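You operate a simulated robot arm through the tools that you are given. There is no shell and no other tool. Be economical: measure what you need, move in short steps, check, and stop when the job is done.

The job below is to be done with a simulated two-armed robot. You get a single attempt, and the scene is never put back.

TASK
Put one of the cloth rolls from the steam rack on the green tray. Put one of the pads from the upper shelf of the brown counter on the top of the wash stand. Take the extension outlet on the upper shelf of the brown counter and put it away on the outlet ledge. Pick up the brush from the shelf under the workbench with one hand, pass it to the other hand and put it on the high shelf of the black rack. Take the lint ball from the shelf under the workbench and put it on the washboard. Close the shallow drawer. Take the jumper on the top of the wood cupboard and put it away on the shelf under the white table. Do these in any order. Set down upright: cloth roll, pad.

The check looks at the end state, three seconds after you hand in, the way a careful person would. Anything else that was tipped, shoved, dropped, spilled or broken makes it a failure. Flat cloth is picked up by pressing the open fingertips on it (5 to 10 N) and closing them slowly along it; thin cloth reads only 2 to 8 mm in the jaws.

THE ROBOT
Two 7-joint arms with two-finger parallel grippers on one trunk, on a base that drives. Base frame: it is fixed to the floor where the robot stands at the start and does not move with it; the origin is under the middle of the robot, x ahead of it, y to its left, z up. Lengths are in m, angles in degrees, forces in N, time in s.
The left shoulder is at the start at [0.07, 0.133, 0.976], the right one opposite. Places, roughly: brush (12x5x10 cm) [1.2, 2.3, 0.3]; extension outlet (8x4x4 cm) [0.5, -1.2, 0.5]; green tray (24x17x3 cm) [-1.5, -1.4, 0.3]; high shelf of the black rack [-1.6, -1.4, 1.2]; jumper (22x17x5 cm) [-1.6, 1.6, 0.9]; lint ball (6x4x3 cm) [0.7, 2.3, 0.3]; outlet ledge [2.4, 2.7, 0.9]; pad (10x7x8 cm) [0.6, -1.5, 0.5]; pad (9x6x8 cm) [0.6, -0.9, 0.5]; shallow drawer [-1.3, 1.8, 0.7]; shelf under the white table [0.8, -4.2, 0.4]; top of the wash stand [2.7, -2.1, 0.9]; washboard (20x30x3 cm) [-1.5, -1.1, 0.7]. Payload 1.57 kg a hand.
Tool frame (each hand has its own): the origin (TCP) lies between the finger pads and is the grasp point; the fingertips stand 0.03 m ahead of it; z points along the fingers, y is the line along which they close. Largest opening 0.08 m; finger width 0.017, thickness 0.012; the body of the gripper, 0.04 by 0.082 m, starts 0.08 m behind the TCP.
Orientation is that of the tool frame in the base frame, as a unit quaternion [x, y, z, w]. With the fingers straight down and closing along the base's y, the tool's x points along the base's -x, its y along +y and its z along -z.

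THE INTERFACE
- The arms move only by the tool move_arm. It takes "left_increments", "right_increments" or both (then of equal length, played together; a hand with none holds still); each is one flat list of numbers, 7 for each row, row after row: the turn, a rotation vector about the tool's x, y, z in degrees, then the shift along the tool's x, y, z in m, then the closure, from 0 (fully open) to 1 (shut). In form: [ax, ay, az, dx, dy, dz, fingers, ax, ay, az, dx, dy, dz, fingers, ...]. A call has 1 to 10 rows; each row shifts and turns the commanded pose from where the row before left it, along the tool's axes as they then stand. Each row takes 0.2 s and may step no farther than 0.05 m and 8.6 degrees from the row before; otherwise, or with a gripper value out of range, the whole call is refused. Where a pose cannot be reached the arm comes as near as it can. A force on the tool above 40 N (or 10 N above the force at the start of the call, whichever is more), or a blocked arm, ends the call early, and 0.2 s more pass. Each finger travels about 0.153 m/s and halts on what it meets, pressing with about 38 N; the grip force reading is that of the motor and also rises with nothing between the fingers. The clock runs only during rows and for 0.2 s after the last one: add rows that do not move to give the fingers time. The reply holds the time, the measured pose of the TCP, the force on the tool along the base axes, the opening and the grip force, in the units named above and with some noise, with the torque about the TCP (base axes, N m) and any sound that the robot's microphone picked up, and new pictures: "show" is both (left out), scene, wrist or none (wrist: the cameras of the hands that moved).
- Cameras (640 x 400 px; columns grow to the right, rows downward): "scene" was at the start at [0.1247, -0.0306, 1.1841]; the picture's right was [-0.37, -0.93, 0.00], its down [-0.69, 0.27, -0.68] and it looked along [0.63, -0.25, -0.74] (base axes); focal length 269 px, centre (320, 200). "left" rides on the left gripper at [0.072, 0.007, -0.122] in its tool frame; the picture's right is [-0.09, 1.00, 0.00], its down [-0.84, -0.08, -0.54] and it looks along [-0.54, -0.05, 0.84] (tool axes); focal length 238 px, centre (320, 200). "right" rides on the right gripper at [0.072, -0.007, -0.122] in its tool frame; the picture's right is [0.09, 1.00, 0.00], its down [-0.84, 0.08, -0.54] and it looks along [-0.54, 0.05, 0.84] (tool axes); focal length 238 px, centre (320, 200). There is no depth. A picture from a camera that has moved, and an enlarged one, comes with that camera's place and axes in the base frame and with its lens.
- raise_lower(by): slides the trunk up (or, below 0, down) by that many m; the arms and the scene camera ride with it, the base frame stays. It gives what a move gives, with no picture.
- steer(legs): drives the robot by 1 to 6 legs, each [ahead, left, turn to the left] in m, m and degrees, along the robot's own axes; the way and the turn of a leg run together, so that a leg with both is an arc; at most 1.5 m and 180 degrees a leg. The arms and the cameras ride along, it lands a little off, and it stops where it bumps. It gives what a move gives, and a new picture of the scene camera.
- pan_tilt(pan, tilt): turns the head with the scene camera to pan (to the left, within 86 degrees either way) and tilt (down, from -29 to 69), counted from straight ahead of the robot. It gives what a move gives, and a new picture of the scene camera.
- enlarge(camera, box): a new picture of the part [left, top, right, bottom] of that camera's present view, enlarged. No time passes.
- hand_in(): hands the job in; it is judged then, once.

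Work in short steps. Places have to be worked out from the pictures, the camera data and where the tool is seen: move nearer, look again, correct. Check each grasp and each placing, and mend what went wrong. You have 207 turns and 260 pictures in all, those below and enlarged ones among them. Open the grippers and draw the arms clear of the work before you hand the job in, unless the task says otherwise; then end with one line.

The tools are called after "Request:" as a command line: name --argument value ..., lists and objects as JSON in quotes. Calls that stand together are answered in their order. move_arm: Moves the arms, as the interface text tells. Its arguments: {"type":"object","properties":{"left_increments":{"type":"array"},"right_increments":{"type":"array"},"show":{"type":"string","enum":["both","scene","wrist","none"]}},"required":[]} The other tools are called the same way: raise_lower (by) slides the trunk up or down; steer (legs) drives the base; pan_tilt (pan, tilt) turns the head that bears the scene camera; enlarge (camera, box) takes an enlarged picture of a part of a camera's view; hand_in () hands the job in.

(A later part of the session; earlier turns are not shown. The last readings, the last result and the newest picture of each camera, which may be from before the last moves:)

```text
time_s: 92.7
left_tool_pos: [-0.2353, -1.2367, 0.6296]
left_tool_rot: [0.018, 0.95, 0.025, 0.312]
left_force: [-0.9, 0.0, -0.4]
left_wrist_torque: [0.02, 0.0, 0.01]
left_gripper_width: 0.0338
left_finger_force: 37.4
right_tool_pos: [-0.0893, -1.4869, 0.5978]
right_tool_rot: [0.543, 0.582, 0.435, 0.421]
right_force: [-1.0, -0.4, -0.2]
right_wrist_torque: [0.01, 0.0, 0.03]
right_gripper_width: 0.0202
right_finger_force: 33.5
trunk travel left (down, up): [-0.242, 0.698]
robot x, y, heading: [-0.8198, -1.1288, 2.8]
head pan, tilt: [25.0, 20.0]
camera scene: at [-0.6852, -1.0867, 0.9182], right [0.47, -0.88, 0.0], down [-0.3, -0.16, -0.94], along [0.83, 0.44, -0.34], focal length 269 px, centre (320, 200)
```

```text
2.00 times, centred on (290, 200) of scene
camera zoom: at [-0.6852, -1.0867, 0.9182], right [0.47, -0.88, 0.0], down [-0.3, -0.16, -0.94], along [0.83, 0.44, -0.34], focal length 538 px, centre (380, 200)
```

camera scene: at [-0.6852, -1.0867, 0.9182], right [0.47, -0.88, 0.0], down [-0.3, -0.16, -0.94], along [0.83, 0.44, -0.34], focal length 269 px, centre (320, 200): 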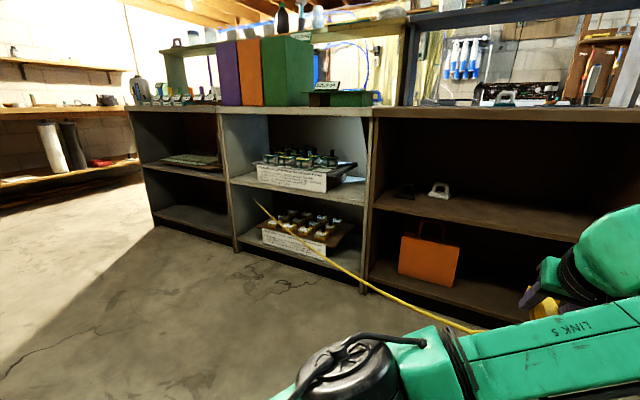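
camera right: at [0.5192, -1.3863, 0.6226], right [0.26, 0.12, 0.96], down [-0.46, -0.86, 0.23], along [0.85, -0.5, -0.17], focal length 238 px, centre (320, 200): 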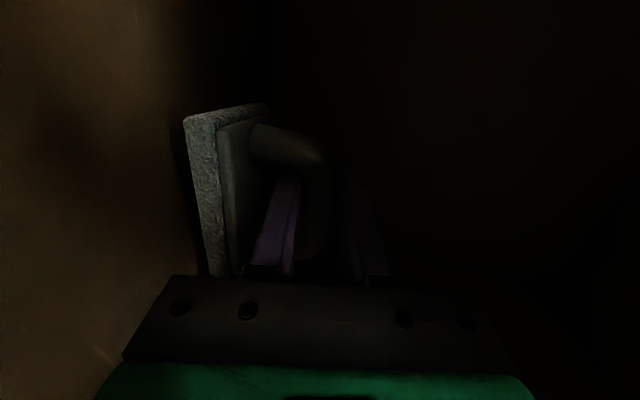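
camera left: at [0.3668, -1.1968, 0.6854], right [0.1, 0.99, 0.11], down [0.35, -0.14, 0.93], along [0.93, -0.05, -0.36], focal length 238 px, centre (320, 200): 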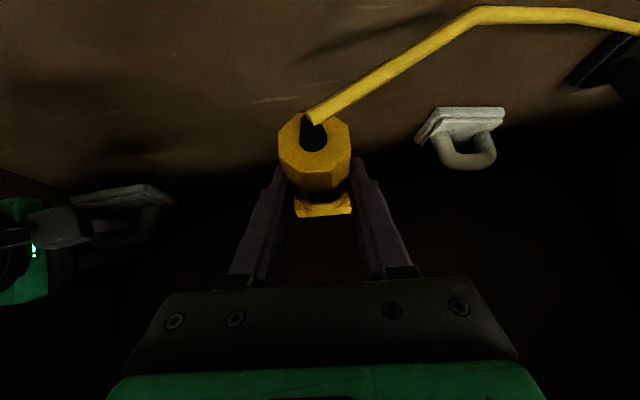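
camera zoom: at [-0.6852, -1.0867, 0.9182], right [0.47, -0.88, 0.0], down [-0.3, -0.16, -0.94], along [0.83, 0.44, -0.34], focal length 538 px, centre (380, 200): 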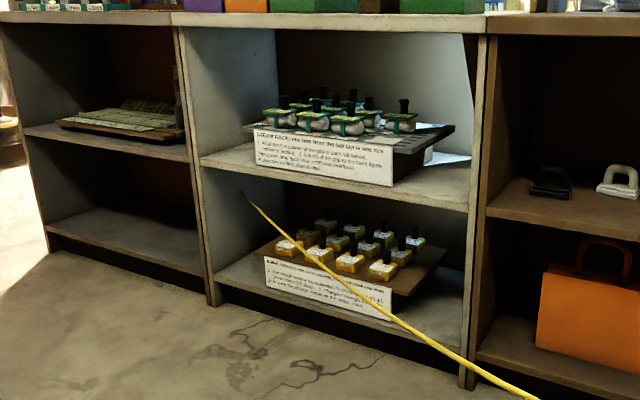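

The cord simply runs off through the shelving toward the ledge side, with no pull on the hand. I'll go north to the ledge first. I draw both arms in, then drive north along the open floor.

Request:
move_arm --left_increments '[0, 0, 0, 0.04, 0.015, -0.022, 1, 0, 0, 0, 0.04, 0.015, -0.022, 1, 0, 0, 0, 0.04, 0.015, -0.022, 1, 0, 0, 0, 0, 0, 0, 1, 0, 0, 0, 0, 0, 0, 1]' --right_increments '[0, 0, 0, 0, 0, -0.045, 1, 0, 0, 0, 0, 0, -0.045, 1, 0, 0, 0, 0, 0, -0.045, 1, 0, 0, 0, 0, 0, -0.045, 1, 0, 0, 0, 0, 0, -0.045, 1]' --show "none"

Request:
steer --legs '[[0.3, 0, 0], [0, 0, 87], [1.3, 0, 0]]'

Request:
pan_tilt --pan -20 --tilt 5

```text
time_s: 93.9
left_tool_pos: [-0.3718, -1.1893, 0.6126]
left_tool_rot: [0.018, 0.95, 0.024, 0.312]
left_force: [-0.3, -0.1, -0.2]
left_wrist_torque: [-0.02, 0.02, -0.02]
left_gripper_width: 0.0337
left_finger_force: 38.0
right_tool_pos: [-0.3086, -1.4966, 0.6575]
right_tool_rot: [0.544, 0.582, 0.434, 0.421]
right_force: [0.8, -0.2, -1.8]
right_wrist_torque: [0.03, -0.01, -0.05]
right_gripper_width: 0.0201
right_finger_force: 33.6
trunk travel left (down, up): [-0.242, 0.698]
robot x, y, heading: [-0.8212, -1.1326, 2.9]
head pan, tilt: [25.0, 20.0]
```

```text
time_s: 105.7
left_tool_pos: [-0.3944, 0.6201, 0.6125]
left_tool_rot: [-0.63, 0.711, 0.229, 0.213]
left_force: [0.3, 0.1, -0.1]
left_wrist_torque: [0.0, 0.0, -0.01]
left_gripper_width: 0.0336
left_finger_force: 37.8
right_tool_pos: [-0.0841, 0.6591, 0.6583]
right_tool_rot: [0.006, 0.796, 0.605, 0.016]
right_force: [-0.1, -0.1, -1.5]
right_wrist_torque: [0.02, 0.01, -0.03]
right_gripper_width: 0.0198
right_finger_force: 33.5
trunk travel left (down, up): [-0.242, 0.698]
robot x, y, heading: [-0.4878, 0.1788, 88.1]
head pan, tilt: [25.0, 20.0]
camera scene: at [-0.5245, 0.3142, 0.9182], right [0.92, 0.39, 0.0], down [0.13, -0.32, -0.94], along [-0.37, 0.86, -0.34], focal length 269 px, centre (320, 200)
```

scene: 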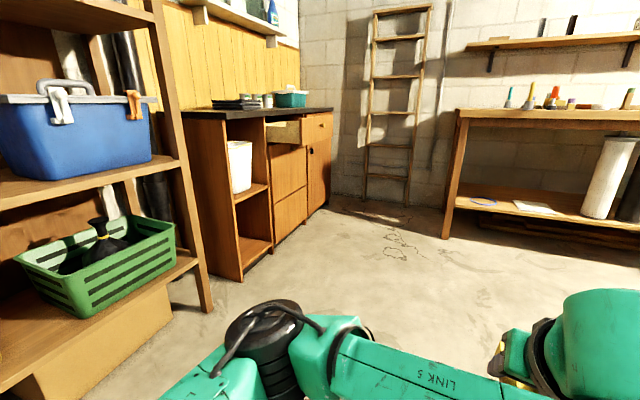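

```text
time_s: 106.9
left_tool_pos: [-0.3959, 0.62, 0.613]
left_tool_rot: [-0.63, 0.711, 0.229, 0.213]
left_force: [0.4, 0.3, -0.5]
left_wrist_torque: [-0.01, -0.01, 0.0]
left_gripper_width: 0.0337
left_finger_force: 38.0
right_tool_pos: [-0.0828, 0.6585, 0.6578]
right_tool_rot: [0.006, 0.796, 0.606, 0.015]
right_force: [-0.4, -0.2, -0.4]
right_wrist_torque: [-0.03, 0.03, 0.0]
right_gripper_width: 0.0196
right_finger_force: 33.6
trunk travel left (down, up): [-0.242, 0.698]
robot x, y, heading: [-0.4912, 0.1762, 88.0]
head pan, tilt: [-20.0, 5.0]
camera scene: at [-0.4538, 0.3137, 0.9425], right [0.93, -0.37, 0.0], down [-0.03, -0.08, -1.0], along [0.37, 0.92, -0.09], focal length 269 px, centre (320, 200)
```

scene: 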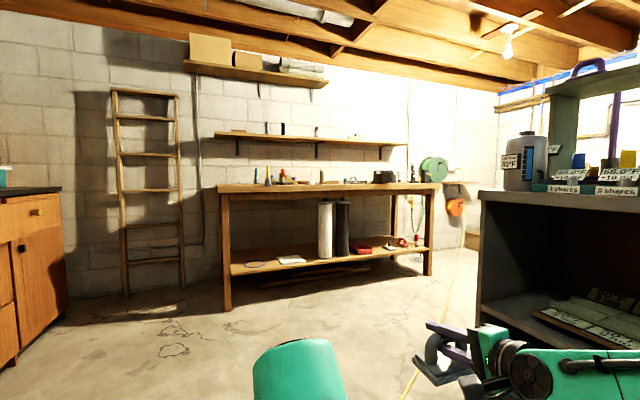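

The ledge and the cord's wall plug are right of the workbench. I drive to the aisle between the counters' end (y≈0.93) and the bench (y≈2.2), turn east and advance.

Request:
steer --legs '[[1.3, 0, 0], [0, 0, -88], [1.4, 0, 0]]'

Request:
pan_tilt --pan 35 --tilt 5

```text
time_s: 123.7
left_tool_pos: [1.3664, 1.485, 0.6127]
left_tool_rot: [0.024, 0.949, 0.023, 0.312]
left_force: [-0.1, -0.7, 0.1]
left_wrist_torque: [-0.01, -0.01, -0.02]
left_gripper_width: 0.0339
left_finger_force: 37.9
right_tool_pos: [1.4264, 1.1772, 0.6571]
right_tool_rot: [0.548, 0.577, 0.432, 0.425]
right_force: [0.4, 0.2, 0.2]
right_wrist_torque: [0.03, 0.01, 0.02]
right_gripper_width: 0.0196
right_finger_force: 33.7
trunk travel left (down, up): [-0.242, 0.698]
robot x, y, heading: [0.9238, 1.5495, 2.1]
head pan, tilt: [-20.0, 5.0]
camera scene: at [1.0593, 1.5227, 0.9425], right [-0.31, -0.95, 0.0], down [-0.08, 0.03, -1.0], along [0.95, -0.31, -0.09], focal length 269 px, centre (320, 200)
```

scene: 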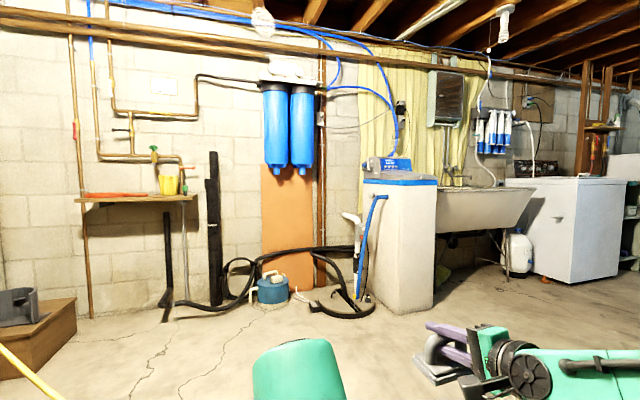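

```text
time_s: 125.0
left_tool_pos: [1.3663, 1.4855, 0.6118]
left_tool_rot: [0.024, 0.949, 0.022, 0.312]
left_force: [-0.3, 0.0, -0.5]
left_wrist_torque: [0.0, 0.0, 0.05]
left_gripper_width: 0.0336
left_finger_force: 37.9
right_tool_pos: [1.4278, 1.1775, 0.6571]
right_tool_rot: [0.547, 0.578, 0.432, 0.424]
right_force: [0.3, -0.3, -0.8]
right_wrist_torque: [0.02, 0.01, 0.0]
right_gripper_width: 0.0197
right_finger_force: 34.2
trunk travel left (down, up): [-0.242, 0.698]
robot x, y, heading: [0.9207, 1.5454, 2.1]
head pan, tilt: [35.0, 5.0]
camera scene: at [1.0452, 1.6063, 0.9426], right [0.6, -0.8, 0.0], down [-0.07, -0.05, -1.0], along [0.8, 0.6, -0.09], focal length 269 px, centre (320, 200)
```

scene: 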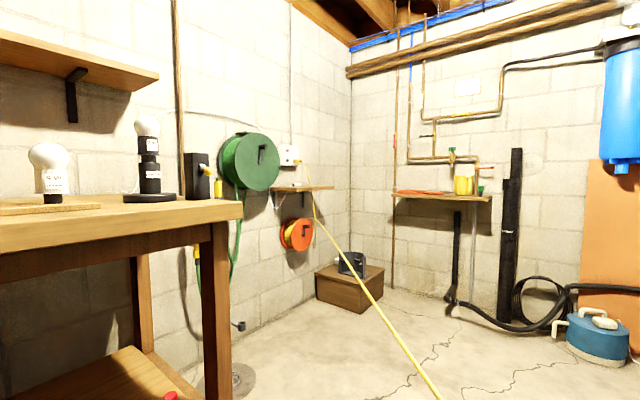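

The ledge is at about (2.33, 2.70, 0.86), a small wooden shelf next to the green reel. I drive along, turn north, raise the trunk and look.

Request:
steer --legs '[[1.27, 0, 0], [0, 0, 88], [0.25, 0, 0]]'

Request:
raise_lower --by 0.36

Request:
pan_tilt --pan 0 --tilt 25

```text
time_s: 136.5
left_tool_pos: [2.2179, 2.3099, 0.6127]
left_tool_rot: [-0.656, 0.687, 0.237, 0.204]
left_force: [0.2, -0.2, 0.5]
left_wrist_torque: [0.0, 0.02, 0.03]
left_gripper_width: 0.034
left_finger_force: 38.3
right_tool_pos: [2.525, 2.371, 0.6573]
right_tool_rot: [-0.023, 0.795, 0.606, -0.007]
right_force: [0.5, 0.4, -0.3]
right_wrist_torque: [0.01, 0.02, 0.04]
right_gripper_width: 0.0199
right_finger_force: 33.8
trunk travel left (down, up): [-0.242, 0.698]
robot x, y, heading: [2.1582, 1.8644, 92.1]
head pan, tilt: [35.0, 5.0]
camera scene: at [2.099, 1.9851, 0.9425], right [0.79, 0.61, 0.0], down [0.05, -0.07, -1.0], along [-0.6, 0.79, -0.09], focal length 269 px, centre (320, 200)
```

scene: 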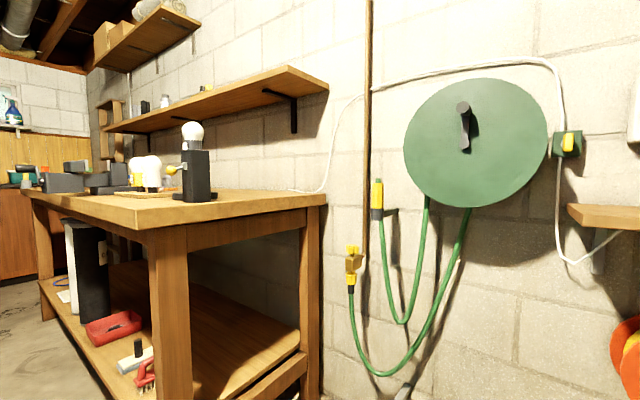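

```text
time_s: 140.0
left_tool_pos: [2.2183, 2.3093, 0.972]
left_tool_rot: [-0.657, 0.686, 0.238, 0.204]
left_force: [0.9, -0.6, -0.5]
left_wrist_torque: [-0.01, 0.02, 0.01]
left_gripper_width: 0.0338
left_finger_force: 37.8
right_tool_pos: [2.5245, 2.3715, 1.0168]
right_tool_rot: [-0.024, 0.796, 0.605, -0.007]
right_force: [-0.5, 0.6, -0.7]
right_wrist_torque: [-0.04, 0.0, 0.03]
right_gripper_width: 0.0199
right_finger_force: 34.1
trunk travel left (down, up): [-0.602, 0.338]
robot x, y, heading: [2.1566, 1.8609, 92.5]
head pan, tilt: [35.0, 5.0]
```

```text
time_s: 141.0
left_tool_pos: [2.2182, 2.3099, 0.9737]
left_tool_rot: [-0.656, 0.686, 0.238, 0.204]
left_force: [0.3, 0.0, -0.3]
left_wrist_torque: [0.02, 0.01, -0.03]
left_gripper_width: 0.0341
left_finger_force: 38.3
right_tool_pos: [2.5275, 2.3715, 1.0177]
right_tool_rot: [-0.023, 0.796, 0.605, -0.007]
right_force: [-0.7, -0.3, -0.9]
right_wrist_torque: [0.01, 0.0, 0.01]
right_gripper_width: 0.0197
right_finger_force: 33.5
trunk travel left (down, up): [-0.602, 0.338]
robot x, y, heading: [2.1565, 1.8601, 92.3]
head pan, tilt: [0.0, 25.0]
camera scene: at [2.1508, 2.004, 1.2702], right [1.0, 0.04, 0.0], down [0.02, -0.42, -0.91], along [-0.04, 0.91, -0.42], focal length 269 px, centre (320, 200)
```

scene: 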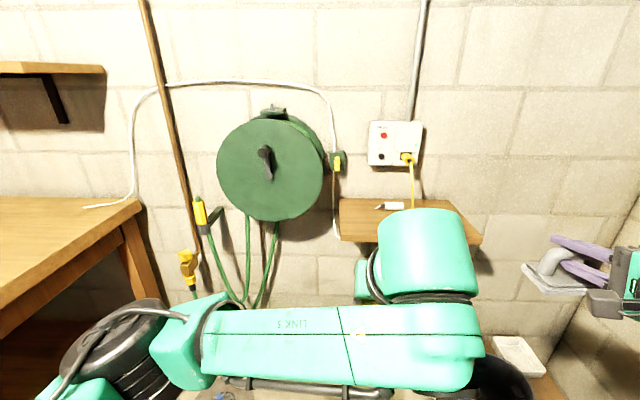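

Ledge top z≈0.89, spanning x 2.17–2.54, y 2.61–2.85, with a small white item at (2.34, 2.79). I drive forward 0.3 and extend the left hand to about (2.26, 2.70), still above.

Request:
steer --legs '[[0.29, 0, 0]]'

Request:
move_arm --left_increments '[0, 0, 0, -0.0248, -0.0133, 0.0173, 1, 0, 0, 0, -0.0248, -0.0133, 0.0173, 1, 0, 0, 0, -0.0248, -0.0133, 0.0173, 1, 0, 0, 0, 0, 0, 0, 1]' --show "wrist"

```text
time_s: 143.0
left_tool_pos: [2.2054, 2.603, 0.973]
left_tool_rot: [-0.656, 0.686, 0.237, 0.205]
left_force: [-0.3, 0.7, 0.0]
left_wrist_torque: [0.01, 0.01, -0.02]
left_gripper_width: 0.0336
left_finger_force: 37.7
right_tool_pos: [2.512, 2.6653, 1.0174]
right_tool_rot: [-0.025, 0.795, 0.605, -0.009]
right_force: [-0.2, 0.0, -0.9]
right_wrist_torque: [-0.03, 0.04, -0.02]
right_gripper_width: 0.0197
right_finger_force: 33.8
trunk travel left (down, up): [-0.602, 0.338]
robot x, y, heading: [2.1438, 2.1558, 92.3]
head pan, tilt: [0.0, 25.0]
camera scene: at [2.1382, 2.2971, 1.2701], right [1.0, 0.04, 0.0], down [0.02, -0.42, -0.91], along [-0.04, 0.91, -0.42], focal length 269 px, centre (320, 200)
```

scene: 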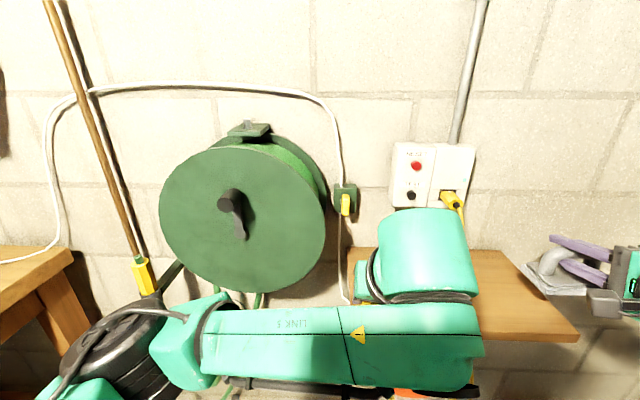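

```text
time_s: 144.0
left_tool_pos: [2.2462, 2.6944, 0.9732]
left_tool_rot: [-0.656, 0.686, 0.238, 0.205]
left_force: [1.1, 0.3, -0.7]
left_wrist_torque: [-0.02, 0.03, -0.01]
left_gripper_width: 0.0337
left_finger_force: 38.4
right_tool_pos: [2.5114, 2.6653, 1.0187]
right_tool_rot: [-0.025, 0.795, 0.605, -0.008]
right_force: [-0.7, 0.4, -0.6]
right_wrist_torque: [-0.01, 0.01, -0.03]
right_gripper_width: 0.0198
right_finger_force: 33.3
trunk travel left (down, up): [-0.602, 0.338]
robot x, y, heading: [2.1445, 2.1551, 92.6]
head pan, tilt: [0.0, 25.0]
camera left: at [2.2396, 2.5635, 1.029], right [-0.99, 0.1, 0.11], down [0.14, 0.35, 0.93], along [0.05, 0.93, -0.36], focal length 238 px, centre (320, 200)
```

left: 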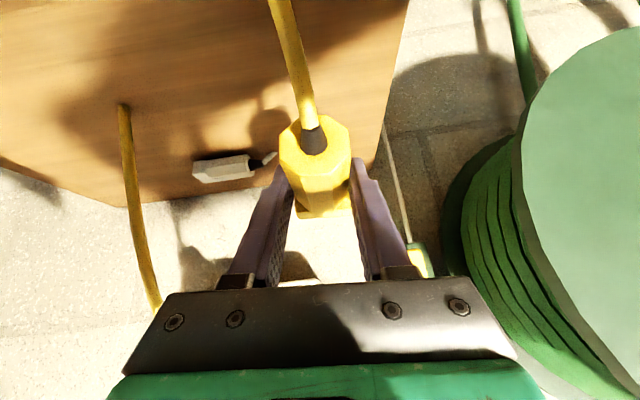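

The spot is clear of the white item. I lower 5 cm watching the force.

Request:
move_arm --left_increments '[0, 0, 0, 0.0118, -0.0011, 0.016, 1, 0, 0, 0, 0.0118, -0.0011, 0.016, 1, 0, 0, 0, 0.0059, -0.0006, 0.008, 1, 0, 0, 0, 0, 0, 0, 1]' --show "wrist"

```text
time_s: 145.0
left_tool_pos: [2.2475, 2.693, 0.923]
left_tool_rot: [-0.656, 0.687, 0.237, 0.204]
left_force: [0.2, -0.1, -0.7]
left_wrist_torque: [-0.01, -0.02, -0.01]
left_gripper_width: 0.0339
left_finger_force: 37.6
right_tool_pos: [2.5121, 2.6654, 1.0169]
right_tool_rot: [-0.025, 0.796, 0.605, -0.008]
right_force: [0.4, 0.0, -0.9]
right_wrist_torque: [-0.02, -0.02, -0.03]
right_gripper_width: 0.0196
right_finger_force: 33.4
trunk travel left (down, up): [-0.602, 0.338]
robot x, y, heading: [2.1436, 2.158, 92.7]
head pan, tilt: [0.0, 25.0]
camera left: at [2.2402, 2.5625, 0.9784], right [-0.99, 0.1, 0.11], down [0.14, 0.35, 0.93], along [0.05, 0.93, -0.36], focal length 238 px, centre (320, 200)
```

left: 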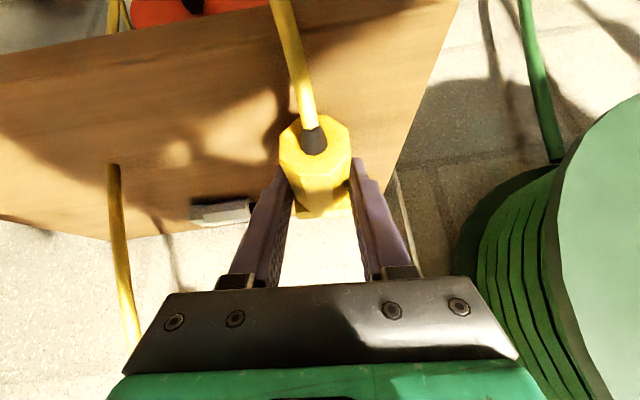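

No contact yet; I continue in small steps.

Request:
move_arm --left_increments '[0, 0, 0, 0.0059, -0.0006, 0.008, 1, 0, 0, 0, 0.0059, -0.0006, 0.008, 1, 0, 0, 0, 0.003, -0.0003, 0.004, 1, 0, 0, 0, 0, 0, 0, 1]' --show "wrist"

```text
time_s: 145.8
left_tool_pos: [2.2469, 2.6933, 0.91]
left_tool_rot: [-0.655, 0.682, 0.243, 0.216]
left_force: [-3.2, -3.0, 12.6]
left_wrist_torque: [-0.38, -0.03, -0.09]
left_gripper_width: 0.0336
left_finger_force: 38.1
right_tool_pos: [2.5113, 2.663, 1.0191]
right_tool_rot: [-0.025, 0.795, 0.606, -0.007]
right_force: [-0.9, 0.4, -1.0]
right_wrist_torque: [0.0, 0.02, 0.01]
right_gripper_width: 0.0197
right_finger_force: 33.5
trunk travel left (down, up): [-0.602, 0.338]
robot x, y, heading: [2.1462, 2.1517, 92.4]
head pan, tilt: [0.0, 25.0]
stopped in row 3 (left hand): the force on the tool passed its limit (the readings are from after the stop); the commanded pose is now the measured one
camera left: at [2.2401, 2.5616, 0.9622], right [-0.99, 0.1, 0.11], down [0.13, 0.32, 0.94], along [0.06, 0.94, -0.33], focal length 238 px, centre (320, 200)
```

left: 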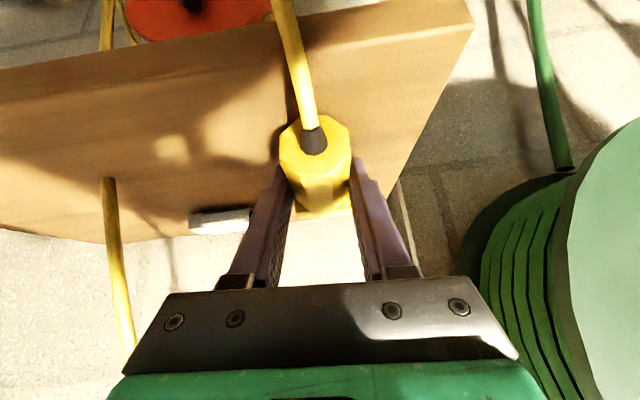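

Contact at z≈0.910. I open slowly and retreat up and back along the tool.

Request:
move_arm --left_increments '[0, 0, 0, 0, 0, 0, 0.6, 0, 0, 0, 0, 0, 0, 0.3, 0, 0, 0, 0, 0, 0, 0.2, 0, 0, 0, 0, 0, -0.02, 0.1, 0, 0, 0, 0, 0, -0.04, 0, 0, 0, 0, 0, 0, -0.04, 0]' --show "wrist"

```text
time_s: 147.2
left_tool_pos: [2.2491, 2.6327, 0.9864]
left_tool_rot: [-0.656, 0.683, 0.241, 0.212]
left_force: [-0.1, -0.9, 0.1]
left_wrist_torque: [0.0, 0.02, 0.02]
left_gripper_width: 0.0798
left_finger_force: 0.1
right_tool_pos: [2.5116, 2.665, 1.0177]
right_tool_rot: [-0.026, 0.796, 0.605, -0.007]
right_force: [1.3, 0.3, -0.9]
right_wrist_torque: [0.01, 0.02, -0.01]
right_gripper_width: 0.0199
right_finger_force: 33.4
trunk travel left (down, up): [-0.602, 0.338]
robot x, y, heading: [2.1381, 2.1541, 92.4]
head pan, tilt: [0.0, 25.0]
camera left: at [2.242, 2.5008, 1.0396], right [-0.99, 0.1, 0.11], down [0.13, 0.33, 0.93], along [0.05, 0.94, -0.34], focal length 238 px, centre (320, 200)
```

left: 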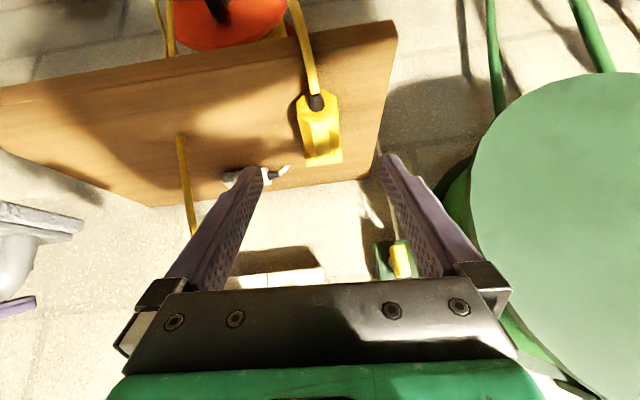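

The outlet rests on the ledge, released. I back away, turn and drive south along the aisle with the pad.

Request:
steer --legs '[[-0.65, 0, 0], [0, 0, 178], [0, -0.5, 0], [1.4, 0, 0]]'

Request:
pan_tilt --pan 20 --tilt 15

```text
time_s: 167.3
left_tool_pos: [1.6771, -0.3906, 0.9867]
left_tool_rot: [0.673, 0.665, -0.211, 0.245]
left_force: [-1.1, -1.1, 0.0]
left_wrist_torque: [0.02, -0.01, 0.01]
left_gripper_width: 0.08
left_finger_force: 0.1
right_tool_pos: [1.4144, -0.4317, 1.0168]
right_tool_rot: [0.795, 0.036, 0.017, 0.605]
right_force: [-0.5, 0.4, -1.2]
right_wrist_torque: [0.0, -0.03, -0.02]
right_gripper_width: 0.0194
right_finger_force: 33.5
trunk travel left (down, up): [-0.602, 0.338]
robot x, y, heading: [1.7683, 0.0868, -85.9]
head pan, tilt: [0.0, 25.0]
camera scene: at [1.7792, -0.0553, 1.2701], right [-1.0, -0.07, 0.0], down [-0.03, 0.42, -0.91], along [0.07, -0.9, -0.42], focal length 269 px, centre (320, 200)
```

scene: 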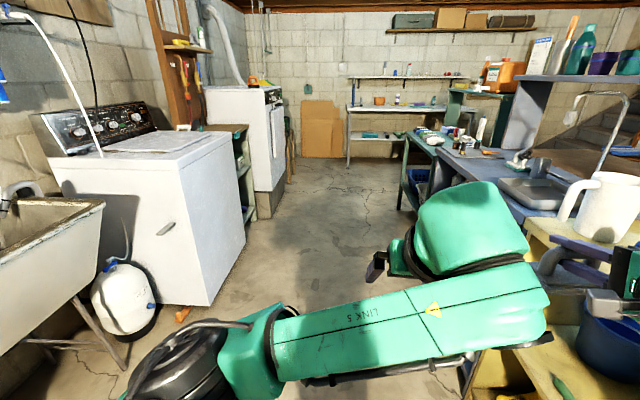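

```text
time_s: 168.2
left_tool_pos: [1.6753, -0.3914, 0.9872]
left_tool_rot: [0.673, 0.666, -0.21, 0.245]
left_force: [0.3, -0.2, 0.2]
left_wrist_torque: [-0.01, 0.0, -0.01]
left_gripper_width: 0.0801
left_finger_force: 0.0
right_tool_pos: [1.4148, -0.4315, 1.0177]
right_tool_rot: [0.795, 0.037, 0.017, 0.605]
right_force: [-0.1, 0.4, -0.9]
right_wrist_torque: [-0.02, -0.01, 0.01]
right_gripper_width: 0.0197
right_finger_force: 33.7
trunk travel left (down, up): [-0.602, 0.338]
robot x, y, heading: [1.7646, 0.0877, -85.6]
head pan, tilt: [20.0, 15.0]
camera scene: at [1.8106, -0.0486, 1.2863], right [-0.91, -0.41, 0.0], down [-0.11, 0.24, -0.97], along [0.4, -0.88, -0.26], focal length 269 px, centre (320, 200)
```

scene: 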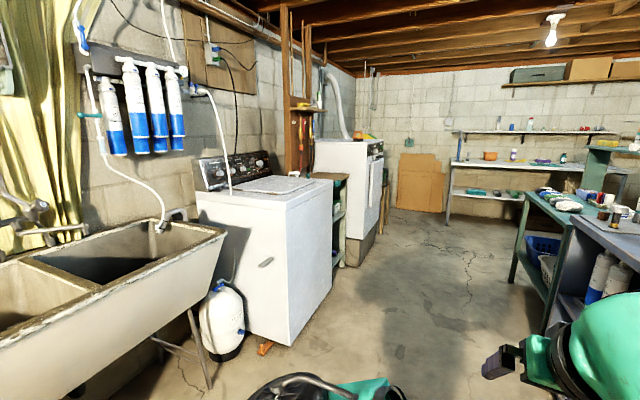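

The pad hand passes close to things on the right counter. I move a bit left, raise the trunk 0.1, and continue south to face the wash stand (between washer and stove).

Request:
raise_lower --by 0.1

Request:
steer --legs '[[0, 0.13, -4.3], [1.0, 0, 0], [0.8, 0, 0], [0, 0, 70]]'

Request:
pan_tilt --pan -10 --tilt 25

```text
time_s: 169.5
left_tool_pos: [1.6765, -0.3915, 1.0871]
left_tool_rot: [0.673, 0.666, -0.209, 0.246]
left_force: [0.5, 0.1, -0.7]
left_wrist_torque: [0.03, 0.0, 0.05]
left_gripper_width: 0.08
left_finger_force: 0.1
right_tool_pos: [1.4148, -0.4308, 1.1174]
right_tool_rot: [0.795, 0.036, 0.017, 0.605]
right_force: [0.1, -0.3, -0.1]
right_wrist_torque: [-0.01, 0.01, 0.02]
right_gripper_width: 0.0198
right_finger_force: 33.7
trunk travel left (down, up): [-0.702, 0.238]
robot x, y, heading: [1.7675, 0.0909, -85.9]
head pan, tilt: [20.0, 15.0]
```

```text
time_s: 182.6
left_tool_pos: [2.2992, -1.9896, 1.0869]
left_tool_rot: [0.194, 0.926, -0.039, 0.32]
left_force: [0.1, -0.3, 0.4]
left_wrist_torque: [0.03, -0.02, -0.02]
left_gripper_width: 0.0803
left_finger_force: 0.0
right_tool_pos: [2.2341, -2.2436, 1.1162]
right_tool_rot: [0.643, 0.469, 0.347, 0.496]
right_force: [0.1, 0.1, -0.5]
right_wrist_torque: [0.02, 0.01, 0.01]
right_gripper_width: 0.0197
right_finger_force: 33.8
trunk travel left (down, up): [-0.702, 0.238]
robot x, y, heading: [1.8949, -1.7128, -18.8]
head pan, tilt: [20.0, 15.0]
camera scene: at [2.0362, -1.732, 1.3864], right [0.02, -1.0, 0.0], down [-0.26, 0.0, -0.97], along [0.97, 0.02, -0.26], focal length 269 px, centre (320, 200)
```

scene: 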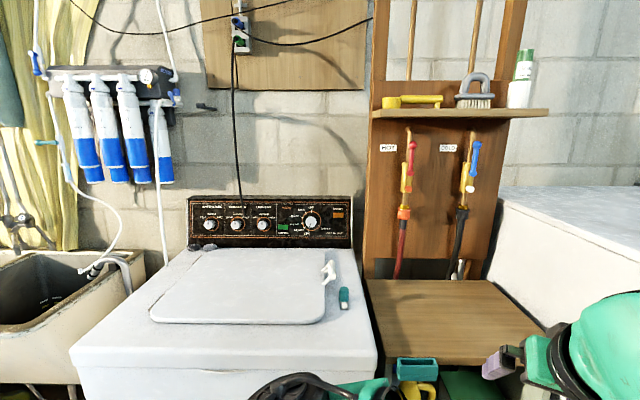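

```text
time_s: 183.5
left_tool_pos: [2.2985, -1.9876, 1.0864]
left_tool_rot: [0.195, 0.926, -0.04, 0.32]
left_force: [0.4, 0.0, -0.2]
left_wrist_torque: [0.01, 0.04, -0.03]
left_gripper_width: 0.0799
left_finger_force: 0.0
right_tool_pos: [2.2344, -2.2456, 1.1171]
right_tool_rot: [0.643, 0.468, 0.348, 0.496]
right_force: [0.5, 0.5, -0.5]
right_wrist_torque: [0.03, -0.01, -0.02]
right_gripper_width: 0.0196
right_finger_force: 33.0
trunk travel left (down, up): [-0.702, 0.238]
robot x, y, heading: [1.8909, -1.7149, -18.7]
head pan, tilt: [-10.0, 25.0]
camera scene: at [2.0236, -1.7781, 1.3702], right [-0.48, -0.88, 0.0], down [-0.37, 0.2, -0.91], along [0.79, -0.44, -0.42], focal length 269 px, centre (320, 200)
```

scene: 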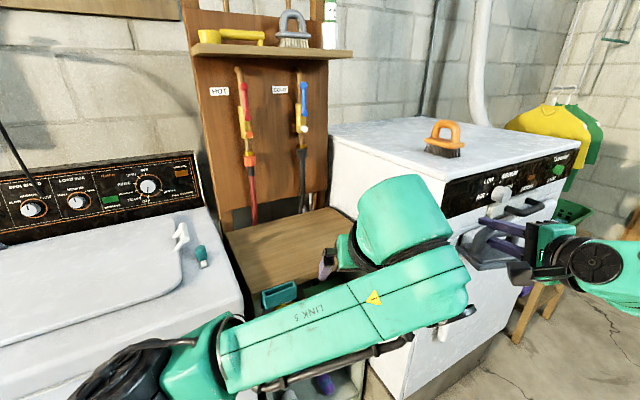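

The stand top spans about x 2.53–2.86, y -2.27…-1.86, z≈0.88. I draw the left hand back, square up east and bring the pad to its front edge.

Request:
move_arm --left_increments '[0, 0, 0, 0.04, 0.01, -0.025, 0, 0, 0, 0, 0.04, 0.01, -0.025, 0, 0, 0, 0, 0.04, 0.01, -0.025, 0, 0, 0, 0, 0.03, 0, -0.015, 0]' --show "none"

Request:
steer --legs '[[0, 0, 18.7], [0.1, 0.02, 0]]'

Request:
enlarge --camera "right" --box '[0, 0, 640, 400]'

```text
time_s: 184.5
left_tool_pos: [2.1639, -1.8921, 1.0691]
left_tool_rot: [0.169, 0.933, -0.032, 0.316]
left_force: [0.1, -0.2, -0.8]
left_wrist_torque: [-0.04, -0.01, -0.01]
left_gripper_width: 0.0798
left_finger_force: 0.2
right_tool_pos: [2.2341, -2.2443, 1.1185]
right_tool_rot: [0.643, 0.468, 0.347, 0.496]
right_force: [0.0, -0.6, -1.1]
right_wrist_torque: [0.06, 0.0, 0.0]
right_gripper_width: 0.0197
right_finger_force: 33.6
trunk travel left (down, up): [-0.702, 0.238]
robot x, y, heading: [1.8953, -1.7141, -18.9]
head pan, tilt: [-10.0, 25.0]
```

```text
time_s: 186.7
left_tool_pos: [2.3057, -1.7774, 1.0721]
left_tool_rot: [0.016, 0.948, 0.017, 0.318]
left_force: [0.1, 0.8, -0.6]
left_wrist_torque: [0.02, -0.02, -0.03]
left_gripper_width: 0.08
left_finger_force: 0.1
right_tool_pos: [2.4886, -2.0865, 1.1184]
right_tool_rot: [0.558, 0.567, 0.425, 0.433]
right_force: [0.3, 0.3, -0.6]
right_wrist_torque: [0.01, 0.0, 0.03]
right_gripper_width: 0.0193
right_finger_force: 33.5
trunk travel left (down, up): [-0.702, 0.238]
robot x, y, heading: [1.9924, -1.693, -0.2]
head pan, tilt: [-10.0, 25.0]
camera scene: at [2.1361, -1.7131, 1.3703], right [-0.17, -0.98, 0.0], down [-0.42, 0.07, -0.91], along [0.89, -0.16, -0.42], focal length 269 px, centre (320, 200)
```

scene: 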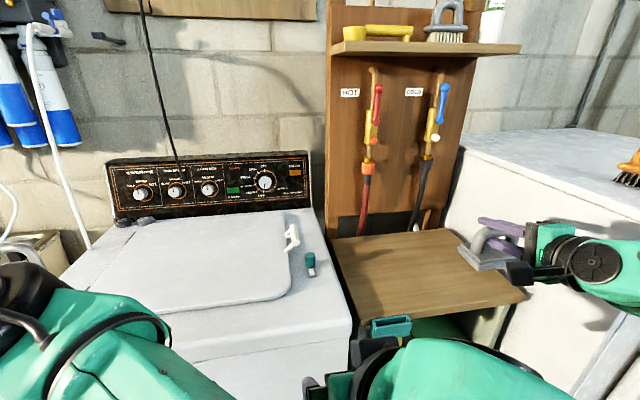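

```text
1.00 times, centred on (320, 200) of right
camera zoom: at [2.3674, -2.0139, 1.1426], right [0.26, 0.11, 0.96], down [-0.5, -0.84, 0.23], along [0.83, -0.54, -0.17], focal length 238 px, centre (320, 200)
```

zoom: 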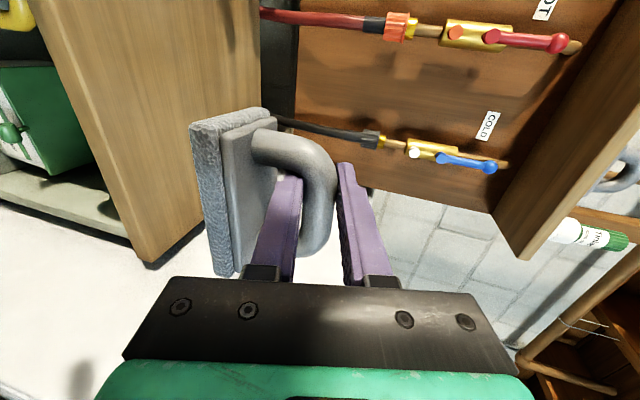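

Pad hangs upright. I move forward over the stand and lower by trunk to just above.

Request:
steer --legs '[[0.1, 0.01, 0]]'

Request:
move_arm --right_increments '[0, 0, 0, 0, 0, 0.035, 1, 0, 0, 0, 0, 0, 0.035, 1, 0, 0, 0, 0, 0, 0, 1]' --show "none"

Request:
raise_lower --by -0.12

Request:
enlarge --camera "right" --box '[0, 0, 640, 400]'

```text
time_s: 187.9
left_tool_pos: [2.4056, -1.767, 1.072]
left_tool_rot: [0.015, 0.948, 0.017, 0.318]
left_force: [-0.6, -0.3, 0.4]
left_wrist_torque: [-0.02, -0.01, 0.04]
left_gripper_width: 0.08
left_finger_force: 0.1
right_tool_pos: [2.5864, -2.0762, 1.1178]
right_tool_rot: [0.558, 0.567, 0.425, 0.433]
right_force: [0.1, 1.1, -0.6]
right_wrist_torque: [0.03, 0.03, -0.01]
right_gripper_width: 0.0198
right_finger_force: 33.2
trunk travel left (down, up): [-0.702, 0.238]
robot x, y, heading: [2.0958, -1.6872, -0.3]
head pan, tilt: [-10.0, 25.0]
camera scene: at [2.2359, -1.7034, 1.3703], right [-0.18, -0.98, 0.0], down [-0.42, 0.07, -0.91], along [0.89, -0.16, -0.42], focal length 269 px, centre (320, 200)
```

scene: 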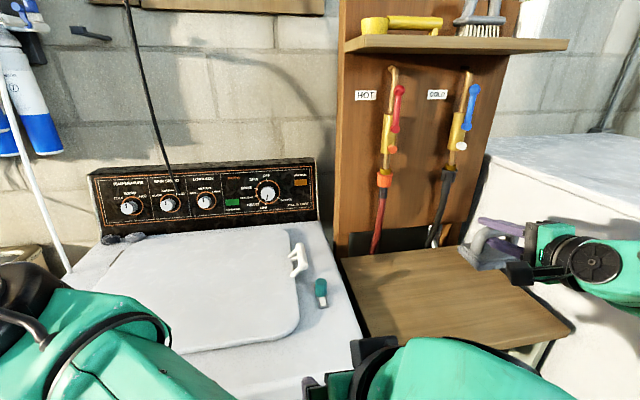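

```text
time_s: 188.7
left_tool_pos: [2.4074, -1.7676, 1.0722]
left_tool_rot: [0.015, 0.948, 0.017, 0.318]
left_force: [-1.3, -0.8, 0.8]
left_wrist_torque: [0.03, 0.01, 0.0]
left_gripper_width: 0.0798
left_finger_force: 0.1
right_tool_pos: [2.6555, -2.0763, 1.0988]
right_tool_rot: [0.558, 0.567, 0.424, 0.432]
right_force: [0.4, 0.7, -1.5]
right_wrist_torque: [0.04, -0.03, -0.01]
right_gripper_width: 0.0198
right_finger_force: 33.7
trunk travel left (down, up): [-0.702, 0.238]
robot x, y, heading: [2.0957, -1.6889, -0.2]
head pan, tilt: [-10.0, 25.0]
```

```text
time_s: 190.2
left_tool_pos: [2.4067, -1.7667, 0.9518]
left_tool_rot: [0.015, 0.948, 0.016, 0.318]
left_force: [-0.1, -0.1, 0.1]
left_wrist_torque: [-0.03, -0.01, 0.02]
left_gripper_width: 0.0801
left_finger_force: 0.1
right_tool_pos: [2.6555, -2.0766, 0.9785]
right_tool_rot: [0.558, 0.567, 0.424, 0.432]
right_force: [0.4, -0.4, -0.6]
right_wrist_torque: [0.03, -0.02, 0.01]
right_gripper_width: 0.0196
right_finger_force: 33.4
trunk travel left (down, up): [-0.582, 0.358]
robot x, y, heading: [2.0925, -1.683, -0.2]
head pan, tilt: [-10.0, 25.0]
```

```text
1.00 times, centred on (320, 200) of right
camera zoom: at [2.5361, -2.0045, 1.0037], right [0.27, 0.11, 0.96], down [-0.5, -0.83, 0.23], along [0.82, -0.54, -0.17], focal length 238 px, centre (320, 200)
```

zoom: 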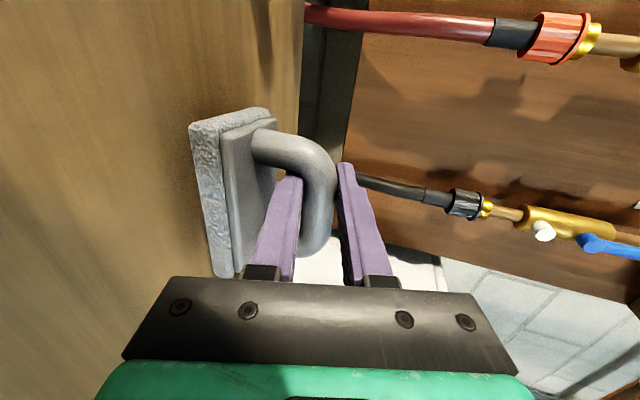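

All clear. I lower in small steps until the pad touches.

Request:
move_arm --right_increments '[0, 0, 0, 0, -0.0116, 0.0032, 1, 0, 0, 0, 0, -0.0077, 0.0021, 1, 0, 0, 0, 0, -0.0058, 0.0016, 1, 0, 0, 0, 0, -0.0058, 0.0016, 1, 0, 0, 0, 0, 0, 0, 1]' --show "wrist"

```text
time_s: 191.2
left_tool_pos: [2.4064, -1.766, 0.9531]
left_tool_rot: [0.015, 0.947, 0.016, 0.319]
left_force: [1.0, -0.3, 0.3]
left_wrist_torque: [-0.02, 0.0, 0.01]
left_gripper_width: 0.08
left_finger_force: 0.0
right_tool_pos: [2.6571, -2.0783, 0.9608]
right_tool_rot: [0.55, 0.561, 0.43, 0.445]
right_force: [-0.2, 0.0, 10.7]
right_wrist_torque: [0.4, -0.13, 0.04]
right_gripper_width: 0.0199
right_finger_force: 33.9
trunk travel left (down, up): [-0.582, 0.358]
robot x, y, heading: [2.0958, -1.6875, 0.0]
head pan, tilt: [-10.0, 25.0]
stopped in row 5 (right hand): the force on the tool passed its limit (the readings are from after the stop); the commanded pose is now the measured one
camera right: at [2.5381, -2.0057, 0.981], right [0.23, 0.12, 0.97], down [-0.51, -0.83, 0.22], along [0.83, -0.55, -0.13], focal length 238 px, centre (320, 200)
```

right: 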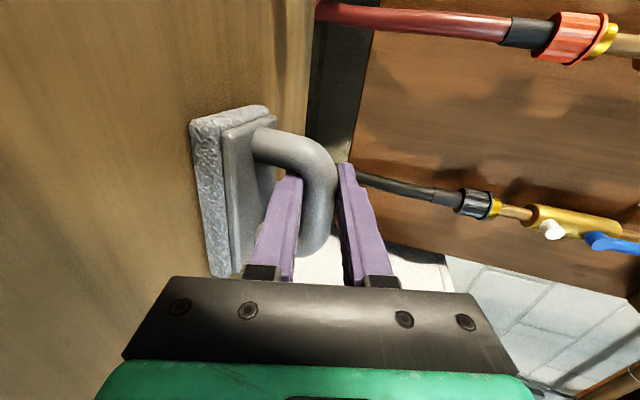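

Contact. I open to half and withdraw straight back.

Request:
move_arm --right_increments '[0, 0, 0, 0, 0, 0, 0.7, 0, 0, 0, 0, 0, 0, 0.5, 0, 0, 0, 0, 0, 0, 0.5, 0, 0, 0, 0, 0, -0.02, 0.5, 0, 0, 0, 0, 0, -0.04, 0.5, 0, 0, 0, 0, 0, -0.04, 0.5]' --show "both"

```text
time_s: 192.6
left_tool_pos: [2.4057, -1.7675, 0.9519]
left_tool_rot: [0.015, 0.948, 0.016, 0.318]
left_force: [-0.6, -0.5, 0.1]
left_wrist_torque: [0.02, 0.0, 0.01]
left_gripper_width: 0.0801
left_finger_force: 0.1
right_tool_pos: [2.5606, -2.0783, 0.9823]
right_tool_rot: [0.553, 0.561, 0.428, 0.443]
right_force: [0.3, -0.2, 0.0]
right_wrist_torque: [-0.02, 0.03, -0.02]
right_gripper_width: 0.0402
right_finger_force: 0.1
trunk travel left (down, up): [-0.582, 0.358]
robot x, y, heading: [2.0958, -1.6858, -0.1]
head pan, tilt: [-10.0, 25.0]
camera scene: at [2.2352, -1.7029, 1.2504], right [-0.18, -0.98, 0.0], down [-0.41, 0.07, -0.91], along [0.89, -0.16, -0.42], focal length 269 px, centre (320, 200)
camera right: at [2.4404, -2.0052, 1.003], right [0.24, 0.12, 0.96], down [-0.51, -0.83, 0.23], along [0.83, -0.54, -0.14], focal length 238 px, centre (320, 200)
```

scene: 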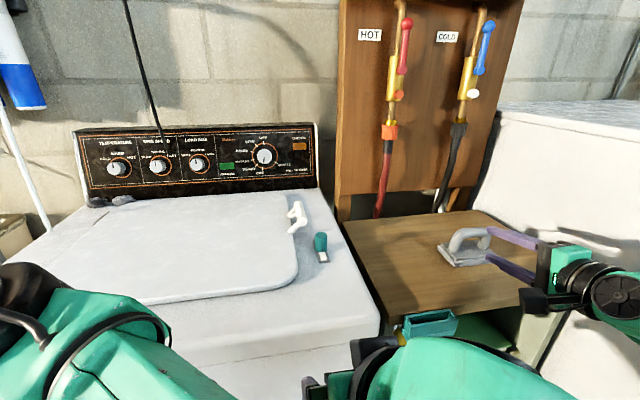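
right: 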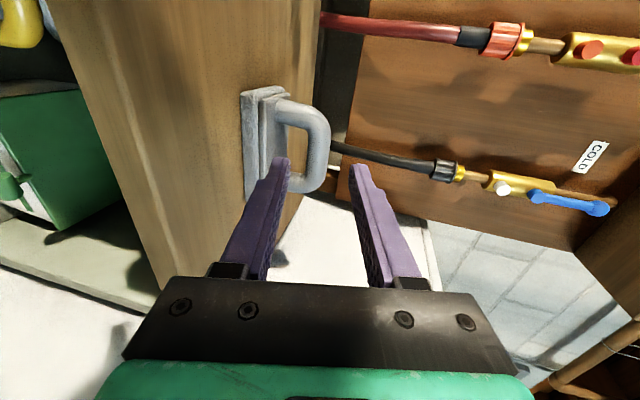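

Pad stands on the wash stand, hand clear. I back off and drive to the workbench for the brush.

Request:
steer --legs '[[-0.25, 0, 0], [0, 0, 90], [1.5, 0, 0], [1.3, 0, 0], [0, 0.85, 0]]'

Request:
raise_lower --by -0.35

Request:
pan_tilt --pan 5 --tilt 25

```text
time_s: 213.8
left_tool_pos: [1.3821, 1.4236, 0.9529]
left_tool_rot: [0.74, -0.592, -0.26, -0.183]
left_force: [-0.6, 0.0, -0.2]
left_wrist_torque: [-0.02, -0.05, -0.02]
left_gripper_width: 0.0799
left_finger_force: 0.2
right_tool_pos: [1.6454, 1.6504, 0.9837]
right_tool_rot: [-0.106, 0.781, 0.612, -0.066]
right_force: [-0.9, 0.2, 0.2]
right_wrist_torque: [0.0, -0.03, -0.06]
right_gripper_width: 0.04
right_finger_force: 0.0
trunk travel left (down, up): [-0.582, 0.358]
robot x, y, heading: [1.3839, 1.1047, 104.2]
head pan, tilt: [-10.0, 25.0]
stopped in leg 5: the robot was blocked; the commanded pose is now the measured one
camera scene: at [1.3617, 1.2416, 1.2501], right [1.0, 0.07, 0.0], down [0.03, -0.42, -0.91], along [-0.06, 0.9, -0.42], focal length 269 px, centre (320, 200)
```

scene: 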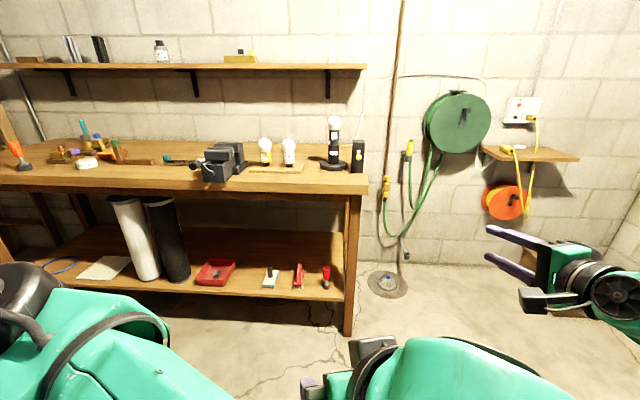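

```text
time_s: 217.2
left_tool_pos: [1.385, 1.4239, 0.6027]
left_tool_rot: [0.74, -0.592, -0.261, -0.183]
left_force: [-0.5, -0.2, 0.5]
left_wrist_torque: [-0.03, 0.03, -0.02]
left_gripper_width: 0.0798
left_finger_force: 0.1
right_tool_pos: [1.6476, 1.6492, 0.6316]
right_tool_rot: [-0.105, 0.781, 0.613, -0.067]
right_force: [0.5, 0.5, -0.1]
right_wrist_torque: [0.0, 0.02, -0.01]
right_gripper_width: 0.0399
right_finger_force: 0.1
trunk travel left (down, up): [-0.232, 0.708]
robot x, y, heading: [1.3793, 1.1016, 104.0]
head pan, tilt: [-10.0, 25.0]
```

```text
time_s: 218.0
left_tool_pos: [1.3846, 1.4234, 0.6029]
left_tool_rot: [0.74, -0.593, -0.261, -0.183]
left_force: [0.1, -0.3, -0.3]
left_wrist_torque: [-0.01, -0.03, 0.01]
left_gripper_width: 0.0799
left_finger_force: 0.1
right_tool_pos: [1.6475, 1.6494, 0.6315]
right_tool_rot: [-0.105, 0.78, 0.613, -0.066]
right_force: [0.3, -0.3, 0.0]
right_wrist_torque: [0.0, -0.03, 0.01]
right_gripper_width: 0.0401
right_finger_force: 0.0
trunk travel left (down, up): [-0.232, 0.708]
robot x, y, heading: [1.3839, 1.1001, 104.3]
head pan, tilt: [5.0, 25.0]
camera scene: at [1.3418, 1.2367, 0.9001], right [0.95, 0.33, 0.0], down [0.14, -0.4, -0.91], along [-0.3, 0.86, -0.42], focal length 269 px, centre (320, 200)
```

scene: 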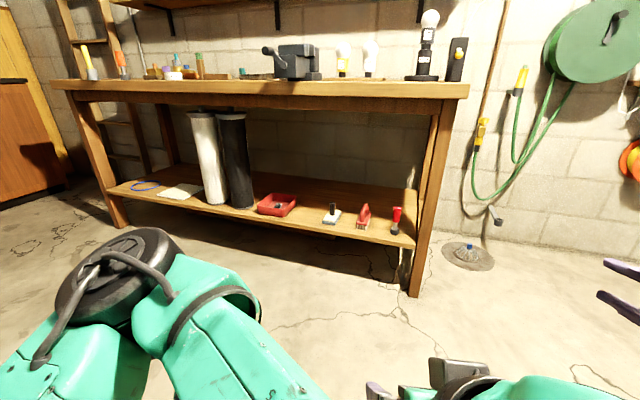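

The robot was blocked on its left. I look there to see what it touched.

Request:
pan_tilt --pan 85 --tilt 35

```text
time_s: 219.6
left_tool_pos: [1.3857, 1.424, 0.6028]
left_tool_rot: [0.74, -0.593, -0.261, -0.183]
left_force: [0.0, -0.1, 0.3]
left_wrist_torque: [0.01, 0.01, -0.02]
left_gripper_width: 0.0803
left_finger_force: 0.1
right_tool_pos: [1.6477, 1.6509, 0.6322]
right_tool_rot: [-0.105, 0.78, 0.613, -0.067]
right_force: [-0.3, 0.0, 0.6]
right_wrist_torque: [0.0, 0.0, 0.03]
right_gripper_width: 0.0399
right_finger_force: 0.1
trunk travel left (down, up): [-0.232, 0.708]
robot x, y, heading: [1.3801, 1.1014, 104.1]
head pan, tilt: [85.0, 35.0]
camera scene: at [1.2849, 1.1358, 0.8844], right [-0.16, 0.99, 0.0], down [0.57, 0.09, -0.82], along [-0.81, -0.13, -0.57], focal length 269 px, centre (320, 200)
```

scene: 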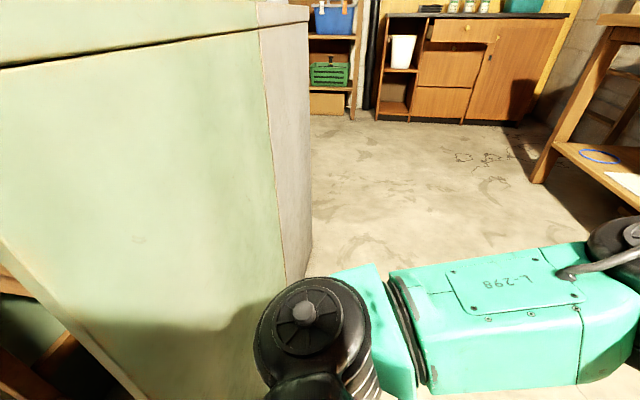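

It touched only the cabinet's side with its shoulder. I drive ahead, straighten and look at the bench shelf: brush seems the red one at x≈1.17, lint near the red tray at x≈0.71.

Request:
steer --legs '[[0.3, 0, 0], [0, 0, -14], [0, 0.15, 0]]'

Request:
pan_tilt --pan 0 --tilt 30

Request:
enlarge --camera "scene" --box '[160, 120, 480, 320]'

```text
time_s: 223.4
left_tool_pos: [1.242, 1.7001, 0.6031]
left_tool_rot: [-0.662, 0.678, 0.236, 0.212]
left_force: [0.3, 0.2, -0.4]
left_wrist_torque: [0.01, 0.0, 0.02]
left_gripper_width: 0.0801
left_finger_force: 0.0
right_tool_pos: [1.5528, 1.858, 0.6321]
right_tool_rot: [-0.011, 0.787, 0.616, 0.008]
right_force: [-0.1, -0.3, 0.4]
right_wrist_torque: [-0.03, 0.01, -0.03]
right_gripper_width: 0.0399
right_finger_force: 0.0
trunk travel left (down, up): [-0.232, 0.708]
robot x, y, heading: [1.1642, 1.3896, 90.2]
head pan, tilt: [85.0, 35.0]
camera scene: at [1.0761, 1.4459, 0.8844], right [0.09, 1.0, 0.0], down [0.57, -0.05, -0.82], along [-0.82, 0.07, -0.57], focal length 269 px, centre (320, 200)
```

scene: 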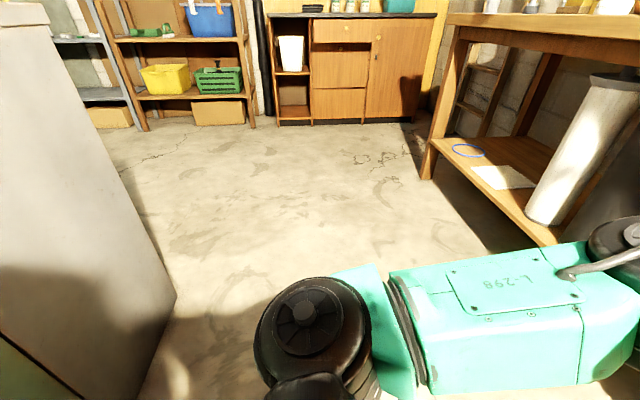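

```text
time_s: 225.0
left_tool_pos: [1.243, 1.7016, 0.603]
left_tool_rot: [-0.663, 0.678, 0.237, 0.212]
left_force: [-0.6, -1.2, 0.7]
left_wrist_torque: [-0.04, 0.0, 0.02]
left_gripper_width: 0.0801
left_finger_force: 0.1
right_tool_pos: [1.5516, 1.8578, 0.6319]
right_tool_rot: [-0.009, 0.788, 0.616, 0.009]
right_force: [0.2, 0.4, 0.7]
right_wrist_torque: [-0.02, -0.01, 0.0]
right_gripper_width: 0.04
right_finger_force: 0.1
trunk travel left (down, up): [-0.232, 0.708]
robot x, y, heading: [1.1631, 1.3878, 90.1]
head pan, tilt: [0.0, 30.0]
camera scene: at [1.164, 1.5289, 0.8922], right [1.0, 0.0, 0.0], down [0.0, -0.5, -0.87], along [0.0, 0.87, -0.5], focal length 269 px, centre (320, 200)
```

scene: 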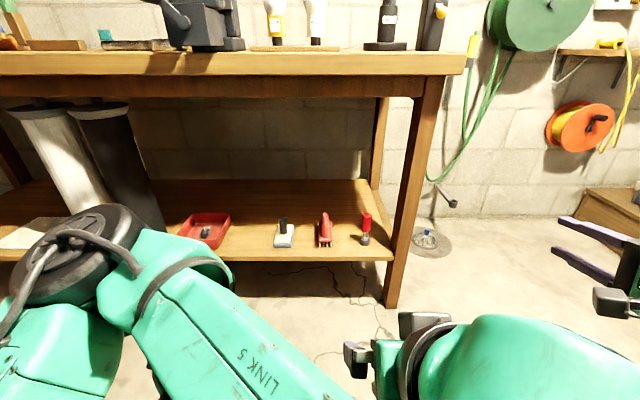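

```text
2.00 times, centred on (320, 220) of scene
camera zoom: at [1.164, 1.5289, 0.8922], right [1.0, 0.0, 0.0], down [0.0, -0.5, -0.87], along [0.0, 0.87, -0.5], focal length 538 px, centre (320, 160)
```

zoom: 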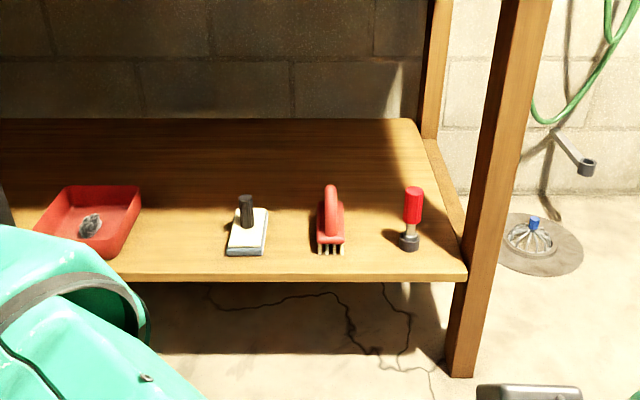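

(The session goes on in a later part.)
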